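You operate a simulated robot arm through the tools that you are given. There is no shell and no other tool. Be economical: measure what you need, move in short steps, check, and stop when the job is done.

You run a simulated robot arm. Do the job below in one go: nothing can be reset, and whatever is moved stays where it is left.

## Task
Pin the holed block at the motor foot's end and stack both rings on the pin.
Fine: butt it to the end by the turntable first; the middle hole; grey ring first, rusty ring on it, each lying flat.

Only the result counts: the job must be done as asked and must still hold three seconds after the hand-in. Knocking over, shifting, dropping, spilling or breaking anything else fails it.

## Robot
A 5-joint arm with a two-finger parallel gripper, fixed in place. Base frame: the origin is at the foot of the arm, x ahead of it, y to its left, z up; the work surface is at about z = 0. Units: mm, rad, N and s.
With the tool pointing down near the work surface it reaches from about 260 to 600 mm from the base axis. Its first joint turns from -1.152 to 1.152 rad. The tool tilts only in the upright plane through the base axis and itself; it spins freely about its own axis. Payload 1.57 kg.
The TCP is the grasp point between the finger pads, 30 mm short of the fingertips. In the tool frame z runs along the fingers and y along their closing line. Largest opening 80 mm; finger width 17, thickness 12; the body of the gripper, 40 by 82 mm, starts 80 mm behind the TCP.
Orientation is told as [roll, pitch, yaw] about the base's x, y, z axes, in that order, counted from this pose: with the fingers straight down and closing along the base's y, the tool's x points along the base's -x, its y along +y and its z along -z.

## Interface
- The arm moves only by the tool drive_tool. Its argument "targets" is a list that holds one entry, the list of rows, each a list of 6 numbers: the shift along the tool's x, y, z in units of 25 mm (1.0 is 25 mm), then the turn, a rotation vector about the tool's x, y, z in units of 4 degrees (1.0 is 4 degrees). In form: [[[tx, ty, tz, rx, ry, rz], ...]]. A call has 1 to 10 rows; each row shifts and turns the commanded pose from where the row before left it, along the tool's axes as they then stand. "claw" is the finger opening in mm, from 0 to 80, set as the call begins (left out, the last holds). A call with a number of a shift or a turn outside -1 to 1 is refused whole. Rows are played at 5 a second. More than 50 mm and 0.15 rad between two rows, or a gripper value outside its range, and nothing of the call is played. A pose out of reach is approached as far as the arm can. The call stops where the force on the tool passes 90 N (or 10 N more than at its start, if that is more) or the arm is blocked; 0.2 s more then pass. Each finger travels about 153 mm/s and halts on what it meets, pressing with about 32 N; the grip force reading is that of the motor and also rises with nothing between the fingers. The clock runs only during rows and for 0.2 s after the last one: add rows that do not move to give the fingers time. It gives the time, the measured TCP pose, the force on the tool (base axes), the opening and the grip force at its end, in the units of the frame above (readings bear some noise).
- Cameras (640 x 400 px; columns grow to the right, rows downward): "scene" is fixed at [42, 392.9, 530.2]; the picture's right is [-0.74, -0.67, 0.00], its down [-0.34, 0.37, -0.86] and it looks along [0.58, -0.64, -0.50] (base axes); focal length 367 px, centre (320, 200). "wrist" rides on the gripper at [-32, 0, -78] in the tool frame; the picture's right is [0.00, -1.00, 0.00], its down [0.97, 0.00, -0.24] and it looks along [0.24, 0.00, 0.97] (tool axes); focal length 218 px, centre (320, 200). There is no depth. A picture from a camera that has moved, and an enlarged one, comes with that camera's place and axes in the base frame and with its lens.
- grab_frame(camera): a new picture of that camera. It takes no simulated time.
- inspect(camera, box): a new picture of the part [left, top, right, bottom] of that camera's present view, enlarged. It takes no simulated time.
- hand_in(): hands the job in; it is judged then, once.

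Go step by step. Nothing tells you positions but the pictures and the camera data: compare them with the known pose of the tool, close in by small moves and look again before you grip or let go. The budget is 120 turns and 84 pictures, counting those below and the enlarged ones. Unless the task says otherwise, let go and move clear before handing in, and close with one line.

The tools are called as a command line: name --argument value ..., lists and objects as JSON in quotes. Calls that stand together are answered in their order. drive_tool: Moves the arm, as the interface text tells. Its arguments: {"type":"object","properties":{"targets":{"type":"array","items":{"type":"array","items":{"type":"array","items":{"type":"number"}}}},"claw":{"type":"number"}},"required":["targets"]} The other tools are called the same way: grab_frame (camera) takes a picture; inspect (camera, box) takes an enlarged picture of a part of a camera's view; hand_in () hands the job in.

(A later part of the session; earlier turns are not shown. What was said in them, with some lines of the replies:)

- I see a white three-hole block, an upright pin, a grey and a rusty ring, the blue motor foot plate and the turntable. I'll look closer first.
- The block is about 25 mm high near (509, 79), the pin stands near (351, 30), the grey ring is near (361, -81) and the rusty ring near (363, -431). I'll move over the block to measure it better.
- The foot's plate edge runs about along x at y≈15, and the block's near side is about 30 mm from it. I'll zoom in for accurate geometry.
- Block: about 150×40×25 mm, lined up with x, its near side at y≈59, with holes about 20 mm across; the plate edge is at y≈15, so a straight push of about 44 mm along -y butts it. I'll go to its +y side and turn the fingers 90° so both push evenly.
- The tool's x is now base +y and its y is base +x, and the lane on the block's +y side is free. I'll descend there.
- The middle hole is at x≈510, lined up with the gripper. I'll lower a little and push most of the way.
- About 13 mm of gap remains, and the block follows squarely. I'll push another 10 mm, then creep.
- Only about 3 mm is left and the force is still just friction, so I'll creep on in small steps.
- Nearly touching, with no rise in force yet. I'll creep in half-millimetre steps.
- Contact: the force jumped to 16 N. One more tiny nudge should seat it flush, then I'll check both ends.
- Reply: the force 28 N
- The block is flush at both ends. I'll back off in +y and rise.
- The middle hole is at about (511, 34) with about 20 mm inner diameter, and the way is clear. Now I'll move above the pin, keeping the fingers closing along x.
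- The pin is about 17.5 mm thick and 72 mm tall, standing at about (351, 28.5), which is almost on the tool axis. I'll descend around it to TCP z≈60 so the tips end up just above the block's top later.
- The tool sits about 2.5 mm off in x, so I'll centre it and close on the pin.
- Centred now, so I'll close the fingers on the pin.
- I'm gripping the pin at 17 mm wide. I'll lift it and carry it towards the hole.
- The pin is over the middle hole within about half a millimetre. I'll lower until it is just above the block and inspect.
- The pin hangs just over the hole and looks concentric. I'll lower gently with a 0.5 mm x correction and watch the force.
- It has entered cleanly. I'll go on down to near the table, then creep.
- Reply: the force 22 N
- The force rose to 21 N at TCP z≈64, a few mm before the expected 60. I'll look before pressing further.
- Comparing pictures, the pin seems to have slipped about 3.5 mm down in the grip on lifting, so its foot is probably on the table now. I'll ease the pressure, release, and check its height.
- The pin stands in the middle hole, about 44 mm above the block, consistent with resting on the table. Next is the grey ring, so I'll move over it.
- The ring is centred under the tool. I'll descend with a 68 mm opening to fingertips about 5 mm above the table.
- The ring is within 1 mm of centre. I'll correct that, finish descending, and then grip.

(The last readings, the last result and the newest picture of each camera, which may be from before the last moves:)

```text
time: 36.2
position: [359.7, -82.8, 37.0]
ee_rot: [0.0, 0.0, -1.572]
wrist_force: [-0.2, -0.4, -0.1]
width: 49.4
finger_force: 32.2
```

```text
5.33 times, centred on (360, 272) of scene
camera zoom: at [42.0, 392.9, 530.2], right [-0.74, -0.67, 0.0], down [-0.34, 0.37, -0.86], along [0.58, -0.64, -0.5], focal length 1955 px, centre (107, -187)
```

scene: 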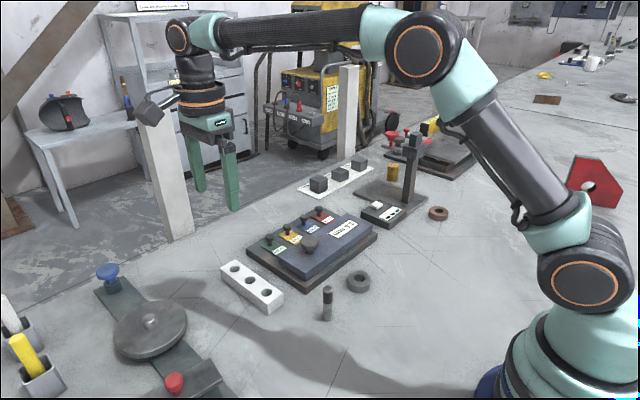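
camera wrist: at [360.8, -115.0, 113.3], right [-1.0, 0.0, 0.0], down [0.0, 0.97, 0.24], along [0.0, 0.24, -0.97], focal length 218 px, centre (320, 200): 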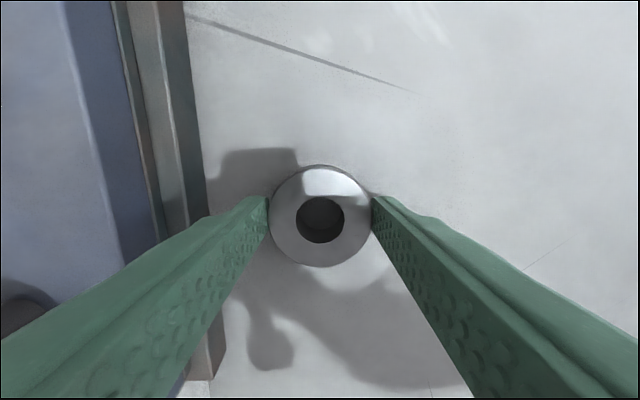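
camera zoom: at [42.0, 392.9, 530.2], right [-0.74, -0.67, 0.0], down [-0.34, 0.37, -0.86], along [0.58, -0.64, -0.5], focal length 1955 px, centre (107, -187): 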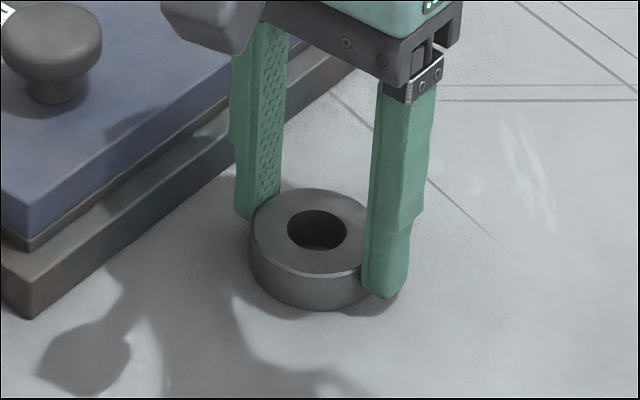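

Gripped the grey ring: 49 mm outside, hole about 22 mm. I'll lift it well clear of the knob and check the hold before crossing.

drive_tool --targets '[[[0, 0, -0.5, 0, 0, 0], [0, 0, -0.9, 0, 0, 0], [0, 0, -0.9, 0, 0, 0], [0, 0, -0.9, 0, 0, 0], [0, 0, -0.9, 0, 0, 0], [0, 0, -0.9, 0, 0, 0], [0, 0, 0, 0, 0, 0]]]'

drive_tool --targets '[[[0.77, 1, 0, 0, 0, 0], [0.77, 1, 0, 0, 0, 0], [0.77, 1, 0, 0, 0, 0], [0.77, 1, 0, 0, 0, 0], [0.77, 1, 0, 0, 0, 0], [0.77, 1, 0, 0, 0, 0], [0, 0, 0, 0, 0, 0]]]'

inspect --camera "wrist" --box '[220, 140, 420, 265]'

inspect --camera "scene" --box '[200, 160, 360, 290]'

```text
time: 37.8
position: [359.9, -83.0, 161.0]
ee_rot: [-0.001, -0.001, -1.57]
wrist_force: [0.7, -0.6, -2.6]
width: 49.3
finger_force: 31.9
```

```text
time: 39.4
position: [509.2, 35.5, 162.3]
ee_rot: [-0.001, 0.001, -1.569]
wrist_force: [0.9, 0.1, -1.7]
width: 49.1
finger_force: 32.2
```

```text
3.20 times, centred on (320, 202) of wrist
camera zoom: at [510.5, 2.4, 238.7], right [-1.0, 0.0, 0.0], down [0.0, 0.97, 0.24], along [0.0, 0.24, -0.97], focal length 698 px, centre (320, 192)
```

zoom: 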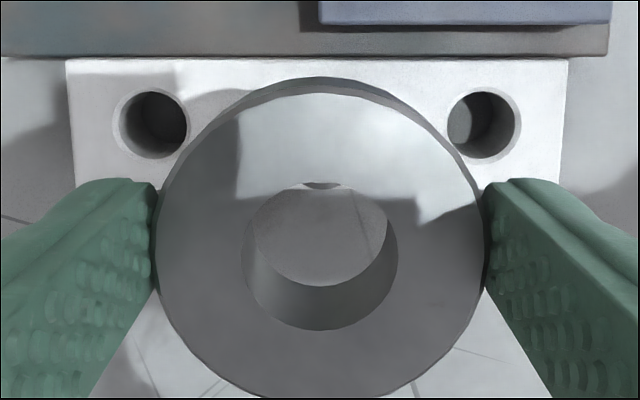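

```text
3.08 times, centred on (280, 225) of scene
camera zoom: at [42.0, 392.9, 530.2], right [-0.74, -0.67, 0.0], down [-0.34, 0.37, -0.86], along [0.58, -0.64, -0.5], focal length 1128 px, centre (443, 123)
```

zoom: 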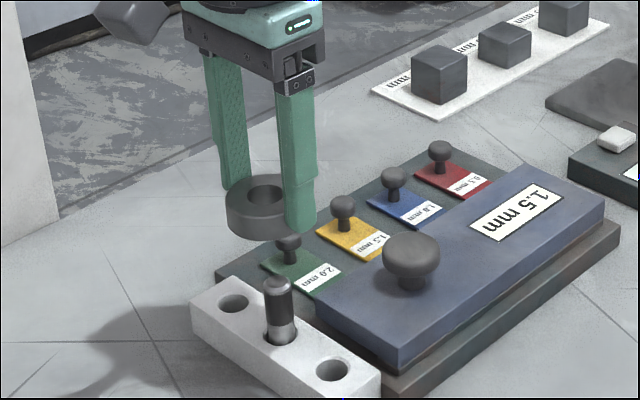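

The ring hangs level and nearly over the pin. I'll lower until its underside is just above the pin's top and check alignment.

drive_tool --targets '[[[-0.04, 0.03, 0.6, 0, 0, 0], [0, 0, 0.6, 0, 0, 0], [0, 0, 0.6, 0, 0, 0], [0, 0, 0, 0, 0, 0]]]'

inspect --camera "wrist" --box '[220, 140, 420, 265]'

inspect --camera "scene" --box '[228, 215, 324, 275]'

```text
time: 40.4
position: [510.3, 35.9, 115.4]
ee_rot: [0.0, 0.001, -1.572]
wrist_force: [0.1, -0.7, -2.4]
width: 49.2
finger_force: 32.1
```

```text
3.20 times, centred on (320, 202) of wrist
camera zoom: at [511.7, 1.6, 192.5], right [-1.0, 0.0, 0.0], down [0.0, 0.97, 0.24], along [0.0, 0.24, -0.97], focal length 698 px, centre (320, 192)
```

zoom: 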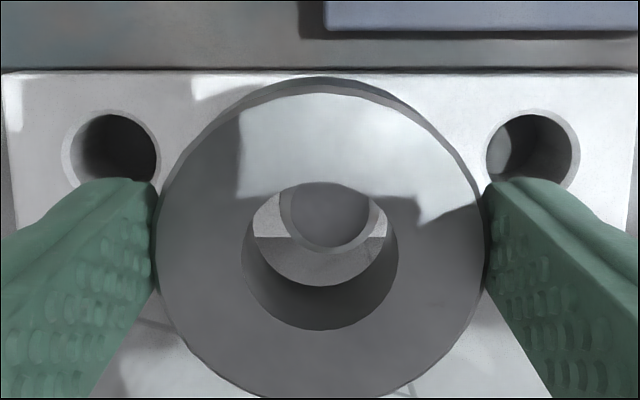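

```text
6.67 times, centred on (276, 245) of scene
camera zoom: at [42.0, 392.9, 530.2], right [-0.74, -0.67, 0.0], down [-0.34, 0.37, -0.86], along [0.58, -0.64, -0.5], focal length 2444 px, centre (613, -100)
```

zoom: 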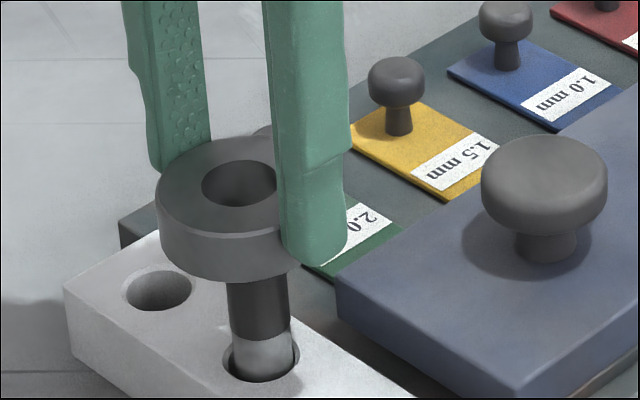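

In the ring's hole the pin appears about 1.5 mm towards -x, with y good. I'll correct and lower onto the pin.

drive_tool --targets '[[[0, -0.06, 0, 0, 0, 0], [0, 0, 0.16, 0, 0, 0], [0, 0, 0.16, 0, 0, 0], [0, 0, 0, 0, 0, 0]]]'

inspect --camera "wrist" --box '[220, 140, 420, 265]'

inspect --camera "scene" --box '[228, 215, 324, 275]'

```text
time: 41.4
position: [509.4, 32.2, 108.1]
ee_rot: [0.001, -0.001, -1.572]
wrist_force: [-0.6, 0.2, -2.0]
width: 49.3
finger_force: 32.0
```

```text
3.20 times, centred on (320, 202) of wrist
camera zoom: at [510.4, -0.2, 184.8], right [-1.0, 0.0, 0.0], down [0.0, 0.97, 0.24], along [0.0, 0.24, -0.97], focal length 698 px, centre (320, 192)
```

zoom: 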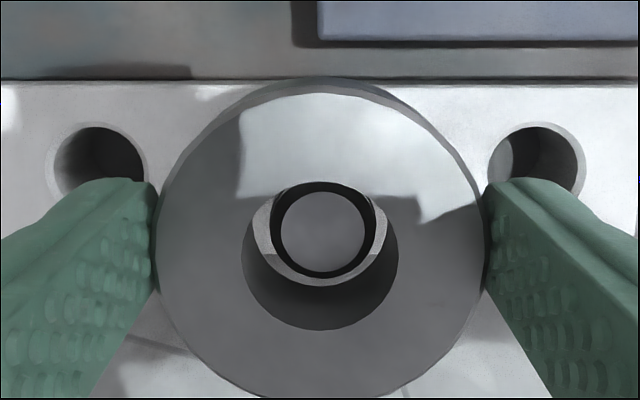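

```text
6.67 times, centred on (276, 245) of scene
camera zoom: at [42.0, 392.9, 530.2], right [-0.74, -0.67, 0.0], down [-0.34, 0.37, -0.86], along [0.58, -0.64, -0.5], focal length 2444 px, centre (613, -100)
```

zoom: 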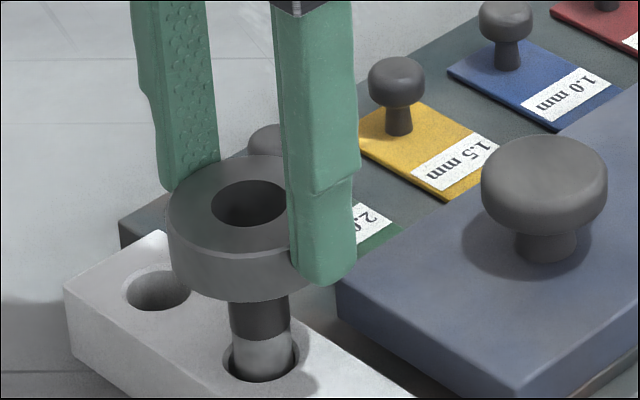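

Now the ring sits about 2 mm too far to -y. I'll correct and lower a little more.

drive_tool --targets '[[[0.07, -0.02, 0, 0, 0, 0], [0, 0, 0, 0, 0, 0]]]'

inspect --camera "wrist" --box '[220, 140, 420, 265]'

```text
time: 42.0
position: [509.2, 35.0, 107.6]
ee_rot: [0.0, 0.0, -1.572]
wrist_force: [-0.6, -0.4, -1.9]
width: 49.4
finger_force: 32.1
```

```text
3.20 times, centred on (320, 202) of wrist
camera zoom: at [509.6, 1.8, 184.8], right [-1.0, 0.0, 0.0], down [0.0, 0.97, 0.24], along [0.0, 0.24, -0.97], focal length 698 px, centre (320, 192)
```

zoom: 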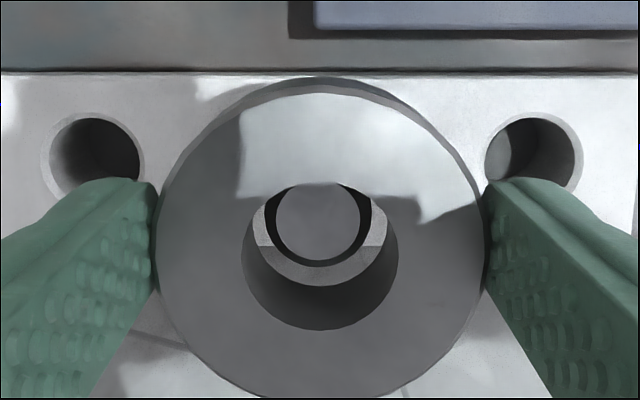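

Well centred now. I'll lower 20 mm, watching the force.

drive_tool --targets '[[[0, 0, 0.2, 0, 0, 0], [0, 0, 0.2, 0, 0, 0], [0, 0, 0.2, 0, 0, 0], [0, 0, 0.2, 0, 0, 0], [0, 0, 0, 0, 0, 0]]]'

inspect --camera "wrist" --box '[220, 140, 420, 265]'

```text
time: 43.2
position: [507.9, 34.5, 88.2]
ee_rot: [-0.001, 0.001, -1.571]
wrist_force: [0.2, 0.0, -0.9]
width: 49.6
finger_force: 32.5
```

```text
3.20 times, centred on (320, 202) of wrist
camera zoom: at [509.5, 1.5, 164.8], right [-1.0, 0.0, 0.0], down [0.0, 0.97, 0.24], along [0.0, 0.24, -0.97], focal length 698 px, centre (320, 192)
```

zoom: 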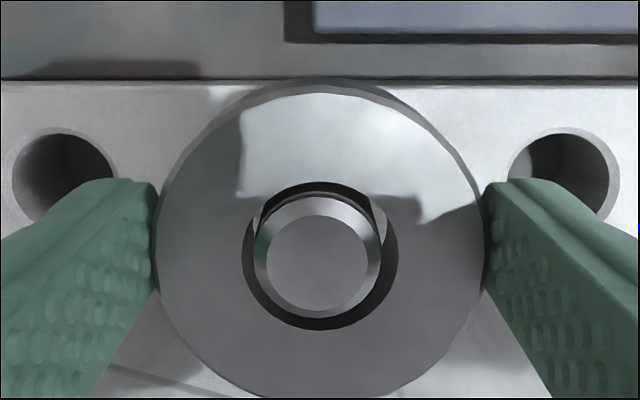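

The ring is round the pin. I'll continue down to just above the block.

drive_tool --targets '[[[0, 0, 0.2, 0, 0, 0], [0, 0, 0.2, 0, 0, 0], [0, 0, 0.2, 0, 0, 0], [0, 0, 0.16, 0, 0, 0], [0, 0, 0, 0, 0, 0]]]'

inspect --camera "scene" --box '[228, 225, 324, 285]'

inspect --camera "wrist" --box '[220, 140, 420, 265]'

```text
time: 44.4
position: [509.1, 33.4, 68.4]
ee_rot: [-0.001, 0.001, -1.572]
wrist_force: [0.2, -0.1, -2.9]
width: 49.5
finger_force: 32.4
```

```text
6.67 times, centred on (276, 255) of scene
camera zoom: at [42.0, 392.9, 530.2], right [-0.74, -0.67, 0.0], down [-0.34, 0.37, -0.86], along [0.58, -0.64, -0.5], focal length 2444 px, centre (613, -167)
```

zoom: 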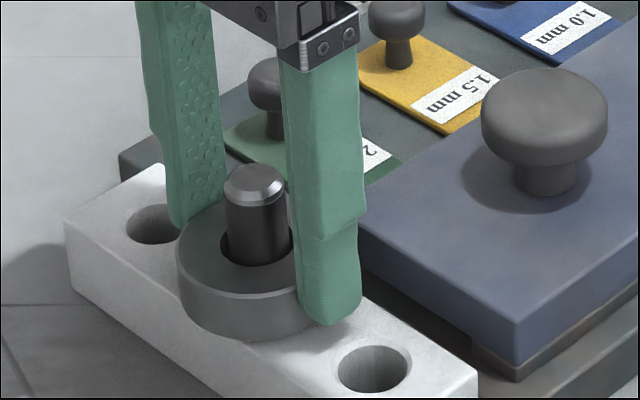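

```text
3.20 times, centred on (320, 202) of wrist
camera zoom: at [510.0, 0.8, 145.6], right [-1.0, 0.0, 0.0], down [0.0, 0.97, 0.24], along [0.0, 0.24, -0.97], focal length 698 px, centre (320, 192)
```

zoom: 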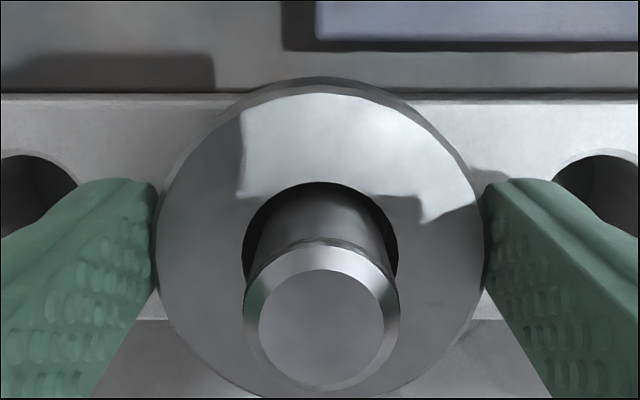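

Almost down. I'll creep until the force shows contact.

drive_tool --targets '[[[0, 0, 0.06, 0, 0, 0], [0, 0, 0.06, 0, 0, 0], [0, 0, 0, 0, 0, 0]]]'

drive_tool --targets '[[[0, 0, 0.06, 0, 0, 0], [0, 0, 0, 0, 0, 0]]]'

inspect --camera "scene" --box '[244, 245, 292, 275]'

```text
time: 45.2
position: [508.9, 33.6, 65.8]
ee_rot: [0.001, 0.002, -1.572]
wrist_force: [-2.4, 1.8, 4.7]
width: 49.4
finger_force: 31.8
```

```text
time: 45.8
position: [509.7, 34.0, 65.1]
ee_rot: [0.001, 0.001, -1.572]
wrist_force: [-6.7, 4.3, 21.2]
width: 49.3
finger_force: 32.5
```

```text
13.33 times, centred on (268, 260) of scene
camera zoom: at [41.9, 392.9, 530.2], right [-0.74, -0.67, 0.0], down [-0.34, 0.37, -0.86], along [0.58, -0.64, -0.5], focal length 4888 px, centre (1013, -600)
```

zoom: 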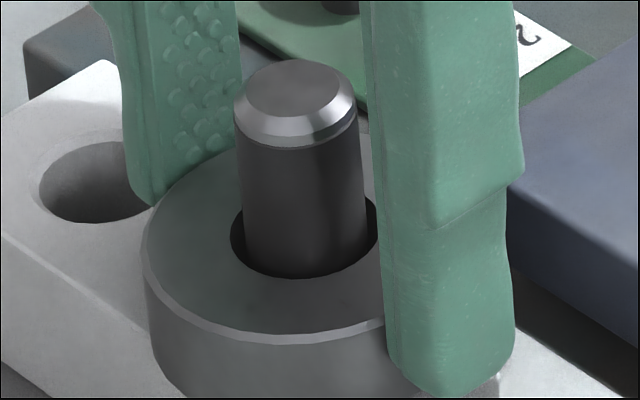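

It is seated: 21 N at TCP z 65. I'll ease off, release, rise and check.

drive_tool --targets '[[[0, 0, -0.06, 0, 0, 0], [0, 0, 0, 0, 0, 0]]]'

drive_tool --targets '[[[0, 0, 0, 0, 0, 0], [0, 0, 0, 0, 0, 0], [0, 0, 0, 0, 0, 0]]]' --claw 68

drive_tool --targets '[[[0, 0, -1, 0, 0, 0], [0, 0, -1, 0, 0, 0], [0, 0, -1, 0, 0, 0], [0, 0, -1, 0, 0, 0], [0, 0, -1, 0, 0, 0], [0, 0, -1, 0, 0, 0], [0, 0, 0, 0, 0, 0]]]'

inspect --camera "scene" --box '[228, 225, 324, 285]'

grab_frame --camera "wrist"

```text
time: 46.4
position: [509.9, 32.6, 65.7]
ee_rot: [0.0, 0.001, -1.569]
wrist_force: [-0.5, 4.2, 9.8]
width: 49.7
finger_force: 31.9
```

```text
time: 47.2
position: [508.0, 32.9, 66.6]
ee_rot: [-0.001, 0.0, -1.572]
wrist_force: [-0.2, 0.1, -0.8]
width: 68.1
finger_force: 0.1
```

```text
time: 48.8
position: [507.0, 35.9, 217.1]
ee_rot: [0.001, 0.001, -1.571]
wrist_force: [-0.6, 0.1, 0.5]
width: 68.1
finger_force: 0.1
```

```text
6.67 times, centred on (276, 255) of scene
camera zoom: at [42.0, 392.9, 530.2], right [-0.74, -0.67, 0.0], down [-0.34, 0.37, -0.86], along [0.58, -0.64, -0.5], focal length 2444 px, centre (613, -167)
```

zoom: 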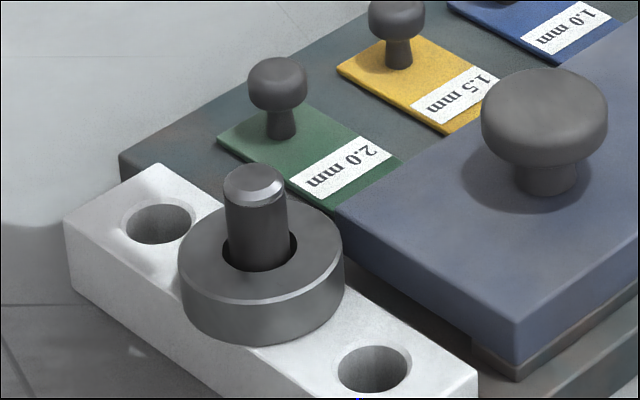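

```text
29 pictures are left
camera wrist: at [509.5, 3.2, 293.8], right [-1.0, 0.0, 0.0], down [0.0, 0.97, 0.24], along [0.0, 0.24, -0.97], focal length 218 px, centre (320, 200)
```

wrist: 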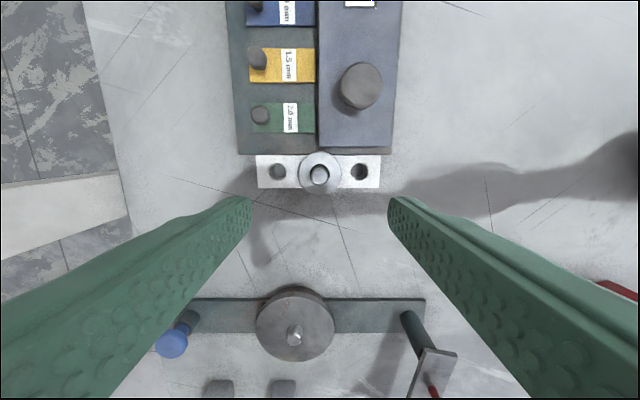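

The grey ring lies flat on the block round the pin. Now I'll travel to the rusty ring near (363, -431), staying high.

drive_tool --targets '[[[-0.93, -0.29, 0, 0, 0, 0], [-0.93, -0.29, 0, 0, 0, 0], [-0.93, -0.29, 0, 0, 0, 0], [-0.93, -0.29, 0, 0, 0, 0], [-0.93, -0.29, 0, 0, 0, 0], [-0.93, -0.29, 0, 0, 0, 0], [-0.93, -0.29, 0, 0, 0, 0], [-0.93, -0.29, 0, 0, 0, 0], [-0.93, -0.29, 0, 0, 0, 0], [-0.93, -0.29, 0, 0, 0, 0]]]'

drive_tool --targets '[[[-0.93, -0.29, 0, 0, 0, 0], [-0.93, -0.29, 0, 0, 0, 0], [-0.93, -0.29, 0, 0, 0, 0], [-0.93, -0.29, 0, 0, 0, 0], [-0.93, -0.29, 0, 0, 0, 0], [-0.93, -0.29, 0, 0, 0, 0], [-0.93, -0.29, 0, 0, 0, 0], [-0.93, -0.29, 0, 0, 0, 0], [-0.93, -0.29, 0, 0, 0, 0], [0, 0, 0, 0, 0, 0]]]'

grab_frame --camera "wrist"

grab_frame --camera "scene"

```text
time: 51.0
position: [436.0, -197.7, 214.8]
ee_rot: [0.0, -0.001, -1.57]
wrist_force: [0.6, -1.4, -0.2]
width: 67.9
finger_force: 0.1
```

```text
time: 53.2
position: [372.1, -408.2, 216.5]
ee_rot: [0.002, -0.001, -1.57]
wrist_force: [-0.2, -0.9, -0.4]
width: 68.2
finger_force: 0.0
```

```text
28 pictures are left
camera wrist: at [373.4, -441.1, 293.0], right [-1.0, 0.0, 0.0], down [0.0, 0.97, 0.24], along [0.0, 0.24, -0.97], focal length 218 px, centre (320, 200)
```

wrist: 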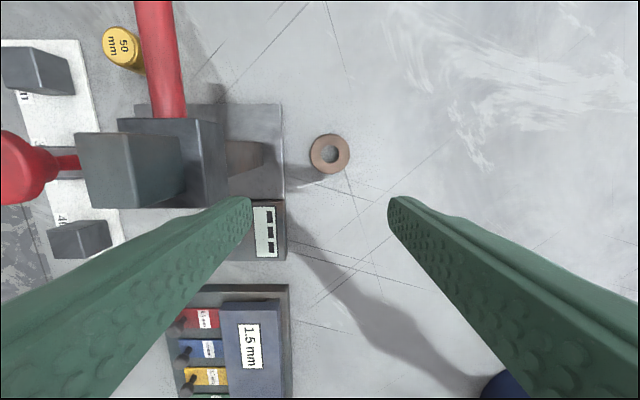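

```text
27 pictures are left
```

scene: 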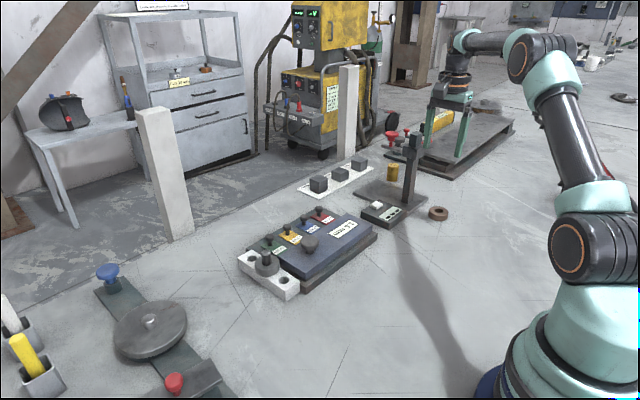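

The rusty ring is at about (361, -431), and the post's near face is at about x≈441, leaving roughly 30 mm beside the gripper. I'll centre over the ring and descend part-way.

drive_tool --targets '[[[-0.46, -0.25, 0, 0, 0, 0], [-0.46, -0.25, 0, 0, 0, 0], [0, 0, 0.8, 0, 0, 0], [0, 0, 0.8, 0, 0, 0], [0, 0, 0.8, 0, 0, 0], [0, 0, 0.8, 0, 0, 0], [0, 0, 0.8, 0, 0, 0], [0, 0, 0, 0, 0, 0]]]'

grab_frame --camera "wrist"

inspect --camera "scene" --box '[340, 40, 520, 240]'

```text
time: 55.0
position: [359.5, -429.9, 116.5]
ee_rot: [0.001, 0.0, -1.57]
wrist_force: [0.2, 0.6, 0.6]
width: 67.7
finger_force: 0.0
```

```text
26 pictures are left
camera wrist: at [360.0, -463.2, 194.0], right [-1.0, 0.0, 0.0], down [0.0, 0.97, 0.24], along [0.0, 0.24, -0.97], focal length 218 px, centre (320, 200)
```

wrist: 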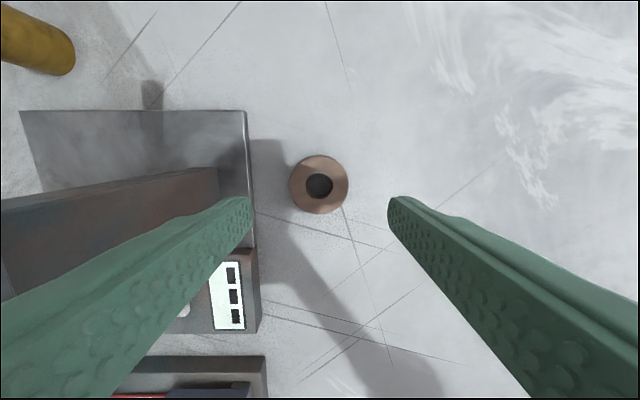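

```text
2.00 times, centred on (430, 140) of scene
camera zoom: at [42.0, 392.9, 530.2], right [-0.74, -0.67, 0.0], down [-0.34, 0.37, -0.86], along [0.58, -0.64, -0.5], focal length 733 px, centre (100, 320)
```

zoom: 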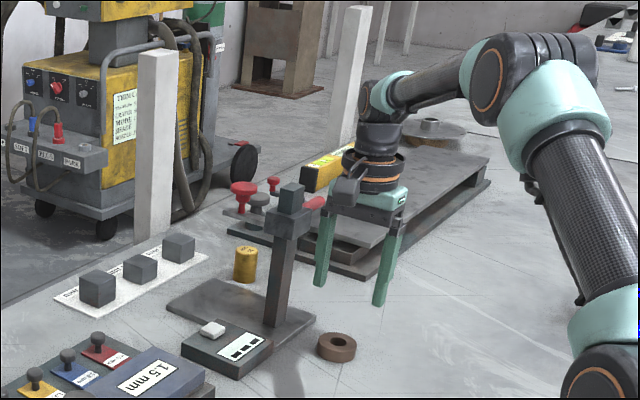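

It is centred within about 1 mm with clear sides. I'll finish the descent and then grip.

drive_tool --targets '[[[-0.04, 0.03, 0.8, 0, 0, 0], [0, 0, 0.8, 0, 0, 0], [0, 0, 0.8, 0, 0, 0], [0, 0, 0.78, 0, 0, 0], [0, 0, 0, 0, 0, 0]]]'

grab_frame --camera "wrist"

```text
time: 56.2
position: [358.7, -430.9, 33.9]
ee_rot: [-0.001, 0.001, -1.57]
wrist_force: [-0.3, -0.1, 0.1]
width: 68.1
finger_force: 0.0
```

```text
24 pictures are left
camera wrist: at [359.8, -464.3, 111.9], right [-1.0, 0.0, 0.0], down [0.0, 0.97, 0.24], along [0.0, 0.24, -0.97], focal length 218 px, centre (320, 200)
```

wrist: 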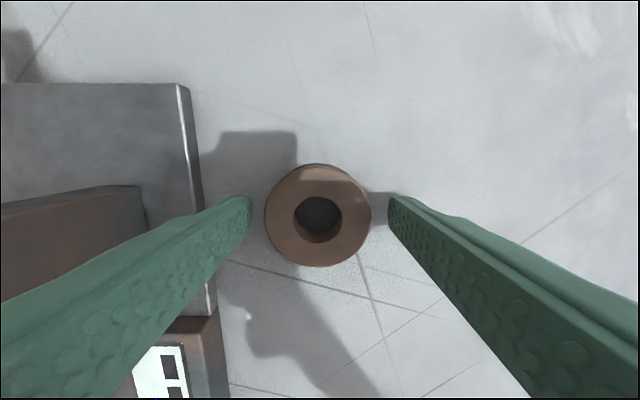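

The ring is between the fingers, so I'll close and lift high.

drive_tool --targets '[[[0, 0.03, 0, 0, 0, 0], [0, 0, 0, 0, 0, 0], [0, 0, 0, 0, 0, 0], [0, 0, 0, 0, 0, 0]]]' --claw 35

inspect --camera "wrist" --box '[220, 140, 420, 265]'

drive_tool --targets '[[[0, 0, -0.5, 0, 0, 0], [0, 0, -0.9, 0, 0, 0], [0, 0, -0.9, 0, 0, 0], [0, 0, -0.9, 0, 0, 0], [0, 0, -0.9, 0, 0, 0], [0, 0, -0.9, 0, 0, 0], [0, 0, -0.9, 0, 0, 0], [0, 0, -0.9, 0, 0, 0], [0, 0, 0, 0, 0, 0]]]'

inspect --camera "wrist" --box '[220, 140, 420, 265]'

```text
time: 57.2
position: [359.4, -431.4, 35.7]
ee_rot: [0.0, 0.001, -1.57]
wrist_force: [0.6, -0.2, -0.5]
width: 49.1
finger_force: 32.3
```

```text
3.20 times, centred on (320, 202) of wrist
camera zoom: at [361.1, -464.1, 112.3], right [-1.0, 0.0, 0.0], down [0.0, 0.97, 0.24], along [0.0, 0.24, -0.97], focal length 698 px, centre (320, 192)
```

zoom: 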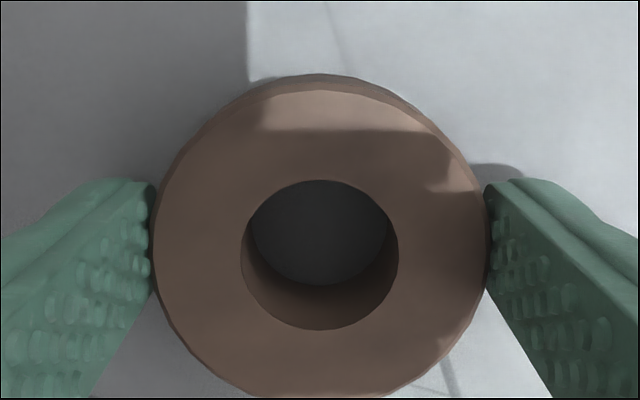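

```text
time: 59.2
position: [359.9, -430.5, 207.4]
ee_rot: [-0.001, 0.001, -1.571]
wrist_force: [0.9, -0.1, -1.8]
width: 49.2
finger_force: 31.7
```

```text
3.20 times, centred on (320, 202) of wrist
camera zoom: at [361.4, -462.5, 283.8], right [-1.0, 0.0, 0.0], down [0.0, 0.97, 0.24], along [0.0, 0.24, -0.97], focal length 698 px, centre (320, 192)
```

zoom: 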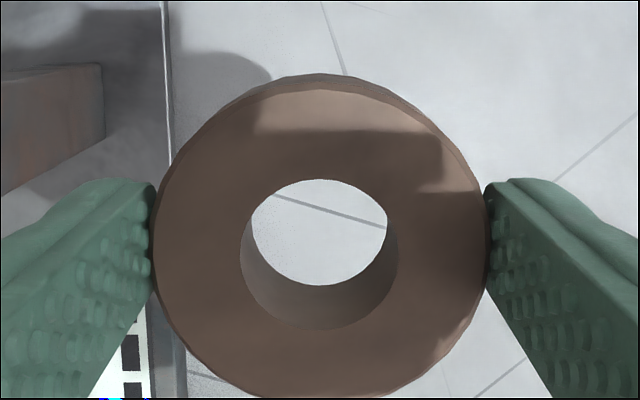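

The rusty ring is held level. I'll carry it back along the same clear path to above the pin.

drive_tool --targets '[[[0.977, 0.2, 0, 0, 0, 0], [0.977, 0.2, 0, 0, 0, 0], [0.977, 0.3, 0, 0, 0, 0], [0.977, 0.3, 0, 0, 0, 0], [0.977, 0.3, 0, 0, 0, 0], [0.977, 0.3, 0, 0, 0, 0], [0.977, 0.3, 0, 0, 0, 0], [0.977, 0.3, 0, 0, 0, 0], [0.977, 0.3, 0, 0, 0, 0], [0.977, 0.3, 0, 0, 0, 0]]]'

drive_tool --targets '[[[0.977, 0.35, 0, 0, 0, 0], [0.977, 0.35, 0, 0, 0, 0], [0.977, 0.35, 0, 0, 0, 0], [0.977, 0.35, 0, 0, 0, 0], [0.977, 0.35, 0, 0, 0, 0], [0.977, 0.35, 0, 0, 0, 0], [0.977, 0.35, 0, 0, 0, 0], [0.977, 0.35, 0, 0, 0, 0], [0.977, 0.35, 0, 0, 0, 0], [0, 0, 0, 0, 0, 0]]]'

grab_frame --camera "wrist"

```text
time: 61.4
position: [433.6, -187.3, 207.5]
ee_rot: [0.0, 0.0, -1.573]
wrist_force: [0.5, -0.4, -1.9]
width: 49.3
finger_force: 31.7
```

```text
time: 63.6
position: [509.9, 33.5, 207.2]
ee_rot: [0.0, 0.0, -1.57]
wrist_force: [0.7, 0.4, -1.8]
width: 49.2
finger_force: 32.0
```

```text
21 pictures are left
camera wrist: at [511.2, 1.1, 283.3], right [-1.0, 0.0, 0.0], down [0.0, 0.97, 0.24], along [0.0, 0.24, -0.97], focal length 218 px, centre (320, 200)
```

wrist: 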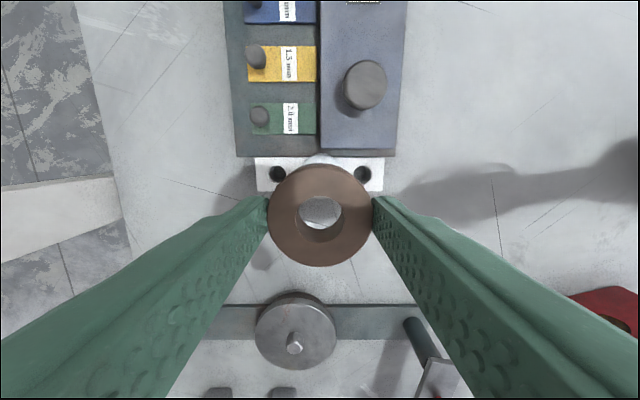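

Almost over the pin. I'll lower to just above its top and check.

drive_tool --targets '[[[0.03, -0.06, 0.72, 0, 0, 0], [0, 0, 0.72, 0, 0, 0], [0, 0, 0.72, 0, 0, 0], [0, 0, 0.72, 0, 0, 0], [0, 0, 0.9, 0, 0, 0], [0, 0, 0, 0, 0, 0]]]'

inspect --camera "wrist" --box '[220, 140, 420, 265]'

```text
time: 65.0
position: [508.5, 35.6, 112.2]
ee_rot: [0.0, 0.001, -1.573]
wrist_force: [-0.1, -0.2, -2.4]
width: 49.5
finger_force: 31.7
```

```text
3.20 times, centred on (320, 202) of wrist
camera zoom: at [509.5, 1.8, 188.5], right [-1.0, 0.0, 0.0], down [0.0, 0.97, 0.24], along [0.0, 0.24, -0.97], focal length 698 px, centre (320, 192)
```

zoom: 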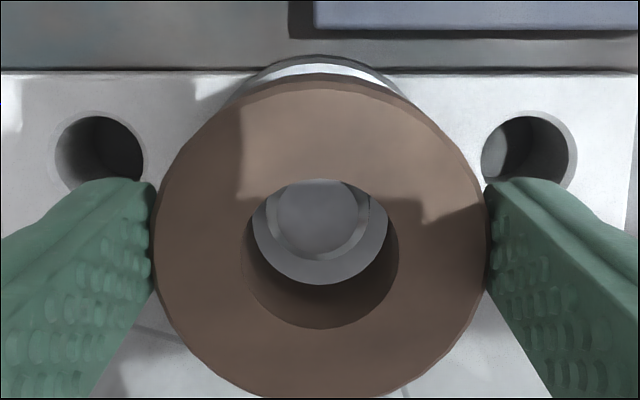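

The pin is centred in the ring's hole. I'll lower over it.

drive_tool --targets '[[[0, 0, 0.2, 0, 0, 0], [0, 0, 0.2, 0, 0, 0], [0, 0, 0.2, 0, 0, 0], [0, 0, 0.2, 0, 0, 0], [0, 0, 0, 0, 0, 0]]]'

inspect --camera "wrist" --box '[220, 140, 420, 265]'

```text
time: 66.2
position: [508.7, 34.8, 90.2]
ee_rot: [-0.001, 0.0, -1.571]
wrist_force: [-0.4, 0.3, -2.8]
width: 49.5
finger_force: 31.9
```

```text
3.20 times, centred on (320, 202) of wrist
camera zoom: at [510.1, 1.3, 168.1], right [-1.0, 0.0, 0.0], down [0.0, 0.97, 0.24], along [0.0, 0.24, -0.97], focal length 698 px, centre (320, 192)
```

zoom: 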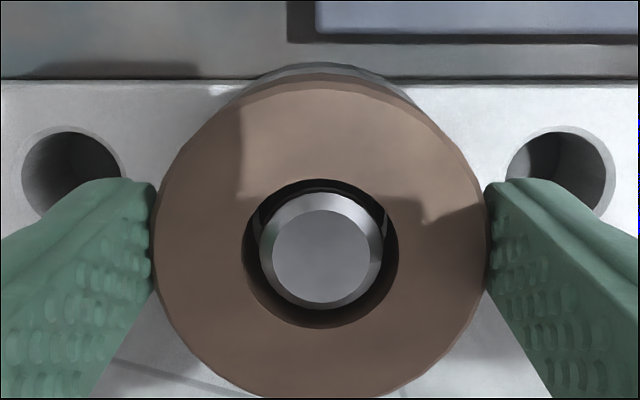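

It is threaded. I'll go down slowly to the grey ring.

drive_tool --targets '[[[0, 0, 0.14, 0, 0, 0], [0, 0, 0.14, 0, 0, 0], [0, 0, 0, 0, 0, 0]]]'

drive_tool --targets '[[[0, 0, 0.06, 0, 0, 0], [0, 0, 0, 0, 0, 0]]]'

inspect --camera "scene" --box '[236, 230, 316, 280]'

```text
time: 67.0
position: [509.8, 34.2, 84.6]
ee_rot: [0.0, 0.0, -1.571]
wrist_force: [-1.0, -0.3, -3.0]
width: 49.3
finger_force: 32.2
```

```text
time: 67.6
position: [508.8, 34.5, 84.1]
ee_rot: [0.0, 0.001, -1.571]
wrist_force: [-0.1, -0.1, -1.5]
width: 49.3
finger_force: 32.0
```

```text
8.00 times, centred on (276, 255) of scene
camera zoom: at [42.0, 392.9, 530.2], right [-0.74, -0.67, 0.0], down [-0.34, 0.37, -0.86], along [0.58, -0.64, -0.5], focal length 2933 px, centre (672, -240)
```

zoom: 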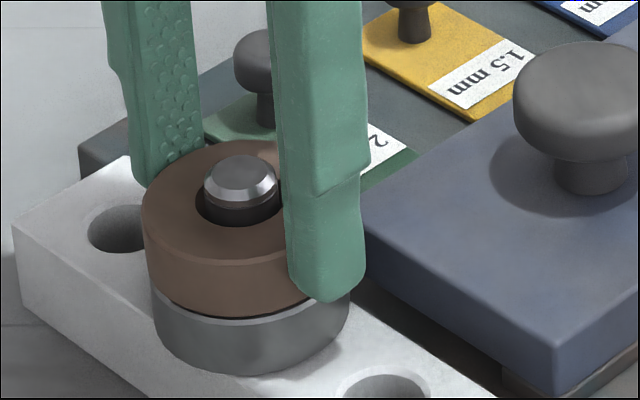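

About 2 mm is left, so I'll creep to contact.

drive_tool --targets '[[[0, 0, 0.06, 0, 0, 0], [0, 0, 0, 0, 0, 0]]]'

drive_tool --targets '[[[0, 0, 0.06, 0, 0, 0], [0, 0, 0, 0, 0, 0]]]'

```text
time: 68.2
position: [510.6, 32.8, 84.3]
ee_rot: [0.002, 0.002, -1.572]
wrist_force: [-4.8, -0.1, 13.0]
width: 49.4
finger_force: 32.3
```

```text
time: 68.8
position: [508.5, 34.0, 81.7]
ee_rot: [0.003, 0.0, -1.57]
wrist_force: [-8.4, 2.7, 22.2]
width: 49.6
finger_force: 31.6
```

Contact at 13 to 22 N. I'll ease off, release and rise.

drive_tool --targets '[[[0, 0, -0.07, 0, 0, 0], [0, 0, 0, 0, 0, 0]]]'

inspect --camera "scene" --box '[236, 230, 316, 280]'

```text
time: 69.4
position: [509.4, 33.8, 81.8]
ee_rot: [-0.001, -0.001, -1.571]
wrist_force: [1.6, -0.1, 2.3]
width: 49.3
finger_force: 31.9
```

```text
8.00 times, centred on (276, 255) of scene
camera zoom: at [42.0, 392.9, 530.2], right [-0.74, -0.67, 0.0], down [-0.34, 0.37, -0.86], along [0.58, -0.64, -0.5], focal length 2933 px, centre (672, -240)
```

zoom: 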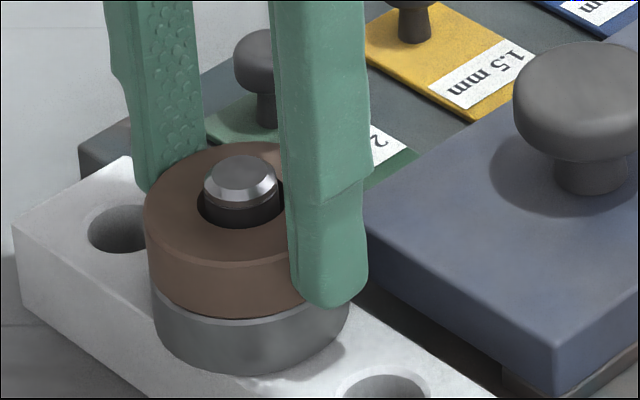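

It rests on the grey ring, so I'll open and rise clear.

drive_tool --targets '[[[0, 0, 0, 0, 0, 0], [0, 0, 0, 0, 0, 0], [0, 0, 0, 0, 0, 0]]]' --claw 68

drive_tool --targets '[[[0, 0, -0.5, 0, 0, 0], [0, 0, -1, 0, 0, 0], [0, 0, -1, 0, 0, 0], [0, 0, -1, 0, 0, 0], [0, 0, -1, 0, 0, 0], [0, 0, -1, 0, 0, 0], [0, 0, 0, 0, 0, 0]]]'

inspect --camera "scene" --box '[228, 220, 324, 300]'

inspect --camera "wrist" --box '[240, 120, 400, 220]'

grab_frame --camera "scene"

```text
time: 70.2
position: [509.2, 33.0, 82.7]
ee_rot: [0.0, 0.001, -1.57]
wrist_force: [0.9, 0.0, -0.2]
width: 68.2
finger_force: 0.1
```

```text
time: 71.8
position: [509.5, 33.0, 220.9]
ee_rot: [-0.001, -0.001, -1.571]
wrist_force: [-0.4, -0.1, -0.2]
width: 68.0
finger_force: 0.1
```

```text
5.00 times, centred on (276, 260) of scene
camera zoom: at [42.0, 392.9, 530.2], right [-0.74, -0.67, 0.0], down [-0.34, 0.37, -0.86], along [0.58, -0.64, -0.5], focal length 1833 px, centre (540, -100)
```

zoom: 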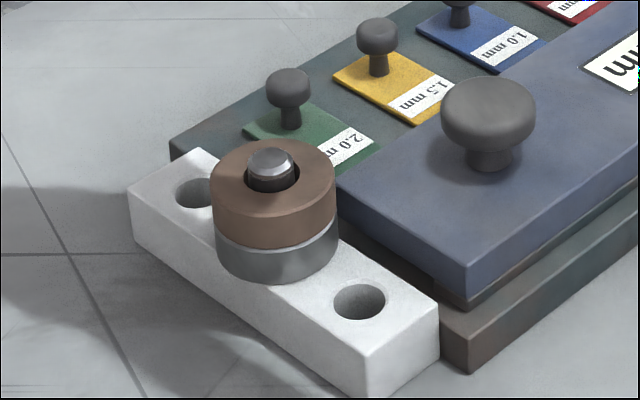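

```text
4.00 times, centred on (320, 170) of wrist
camera zoom: at [509.2, 0.6, 297.0], right [-1.0, 0.0, 0.0], down [0.0, 0.97, 0.24], along [0.0, 0.24, -0.97], focal length 873 px, centre (320, 320)
```

zoom: 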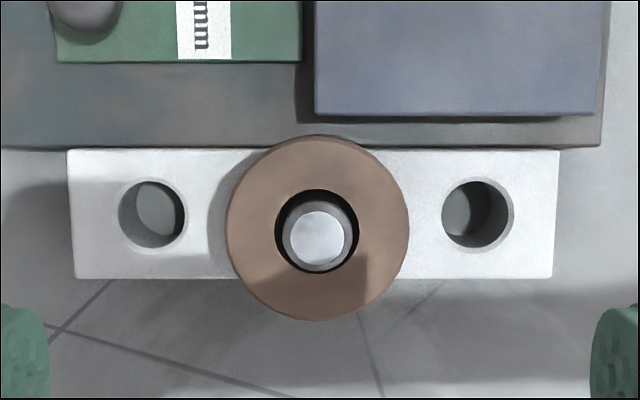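

```text
14 pictures are left
```

scene: 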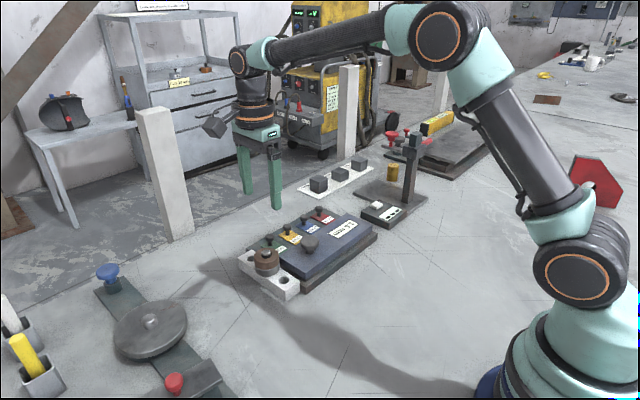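

Both rings lie flat on the pin. I'll check once more that the block is still flush against the foot.

inspect --camera "scene" --box '[288, 266, 328, 291]'

inspect --camera "wrist" --box '[330, 135, 394, 175]'

inspect --camera "wrist" --box '[246, 135, 310, 175]'

```text
16.00 times, centred on (308, 278) of scene
camera zoom: at [42.0, 392.9, 530.2], right [-0.74, -0.67, 0.0], down [-0.34, 0.37, -0.86], along [0.58, -0.64, -0.5], focal length 5866 px, centre (512, -1056)
```

zoom: 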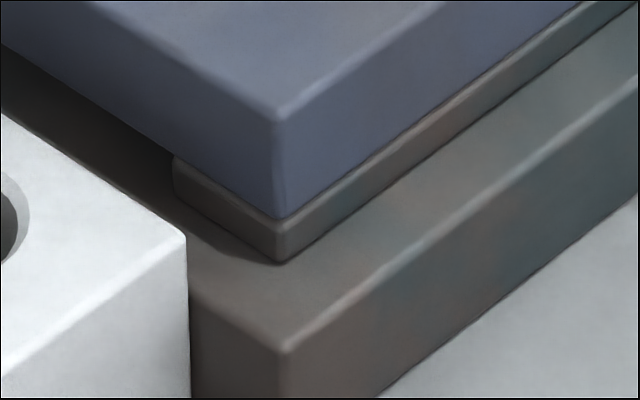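

```text
10.00 times, centred on (362, 155) of wrist
camera zoom: at [509.2, 0.6, 297.0], right [-1.0, 0.0, 0.0], down [0.0, 0.97, 0.24], along [0.0, 0.24, -0.97], focal length 2183 px, centre (-100, 650)
```

zoom: 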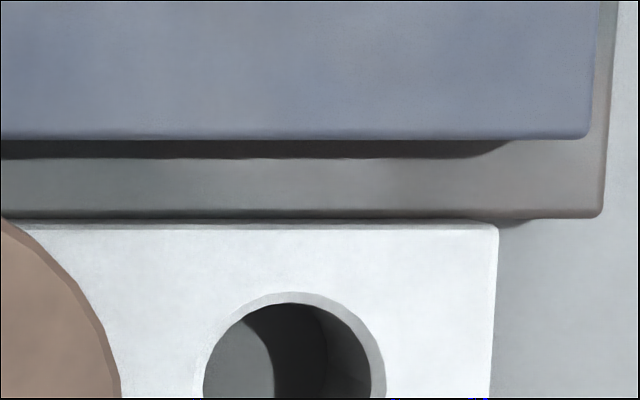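

```text
10.00 times, centred on (278, 155) of wrist
camera zoom: at [509.2, 0.6, 297.0], right [-1.0, 0.0, 0.0], down [0.0, 0.97, 0.24], along [0.0, 0.24, -0.97], focal length 2183 px, centre (740, 650)
```

zoom: 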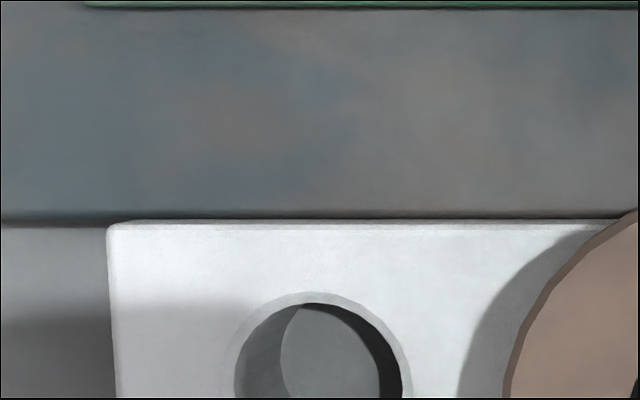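

The block is flush against the foot's end along its whole length, the pin stands in the middle hole, and the grey ring lies flat with the rusty ring flat on it. The gripper is clear, so I'm handing in.

hand_in

```text
The job is handed in.
```

I butted the block against the turntable end of the motor foot, pinned it through its middle hole, and stacked the grey ring and then the rusty ring flat on the pin. The gripper is clear and the job is handed in.
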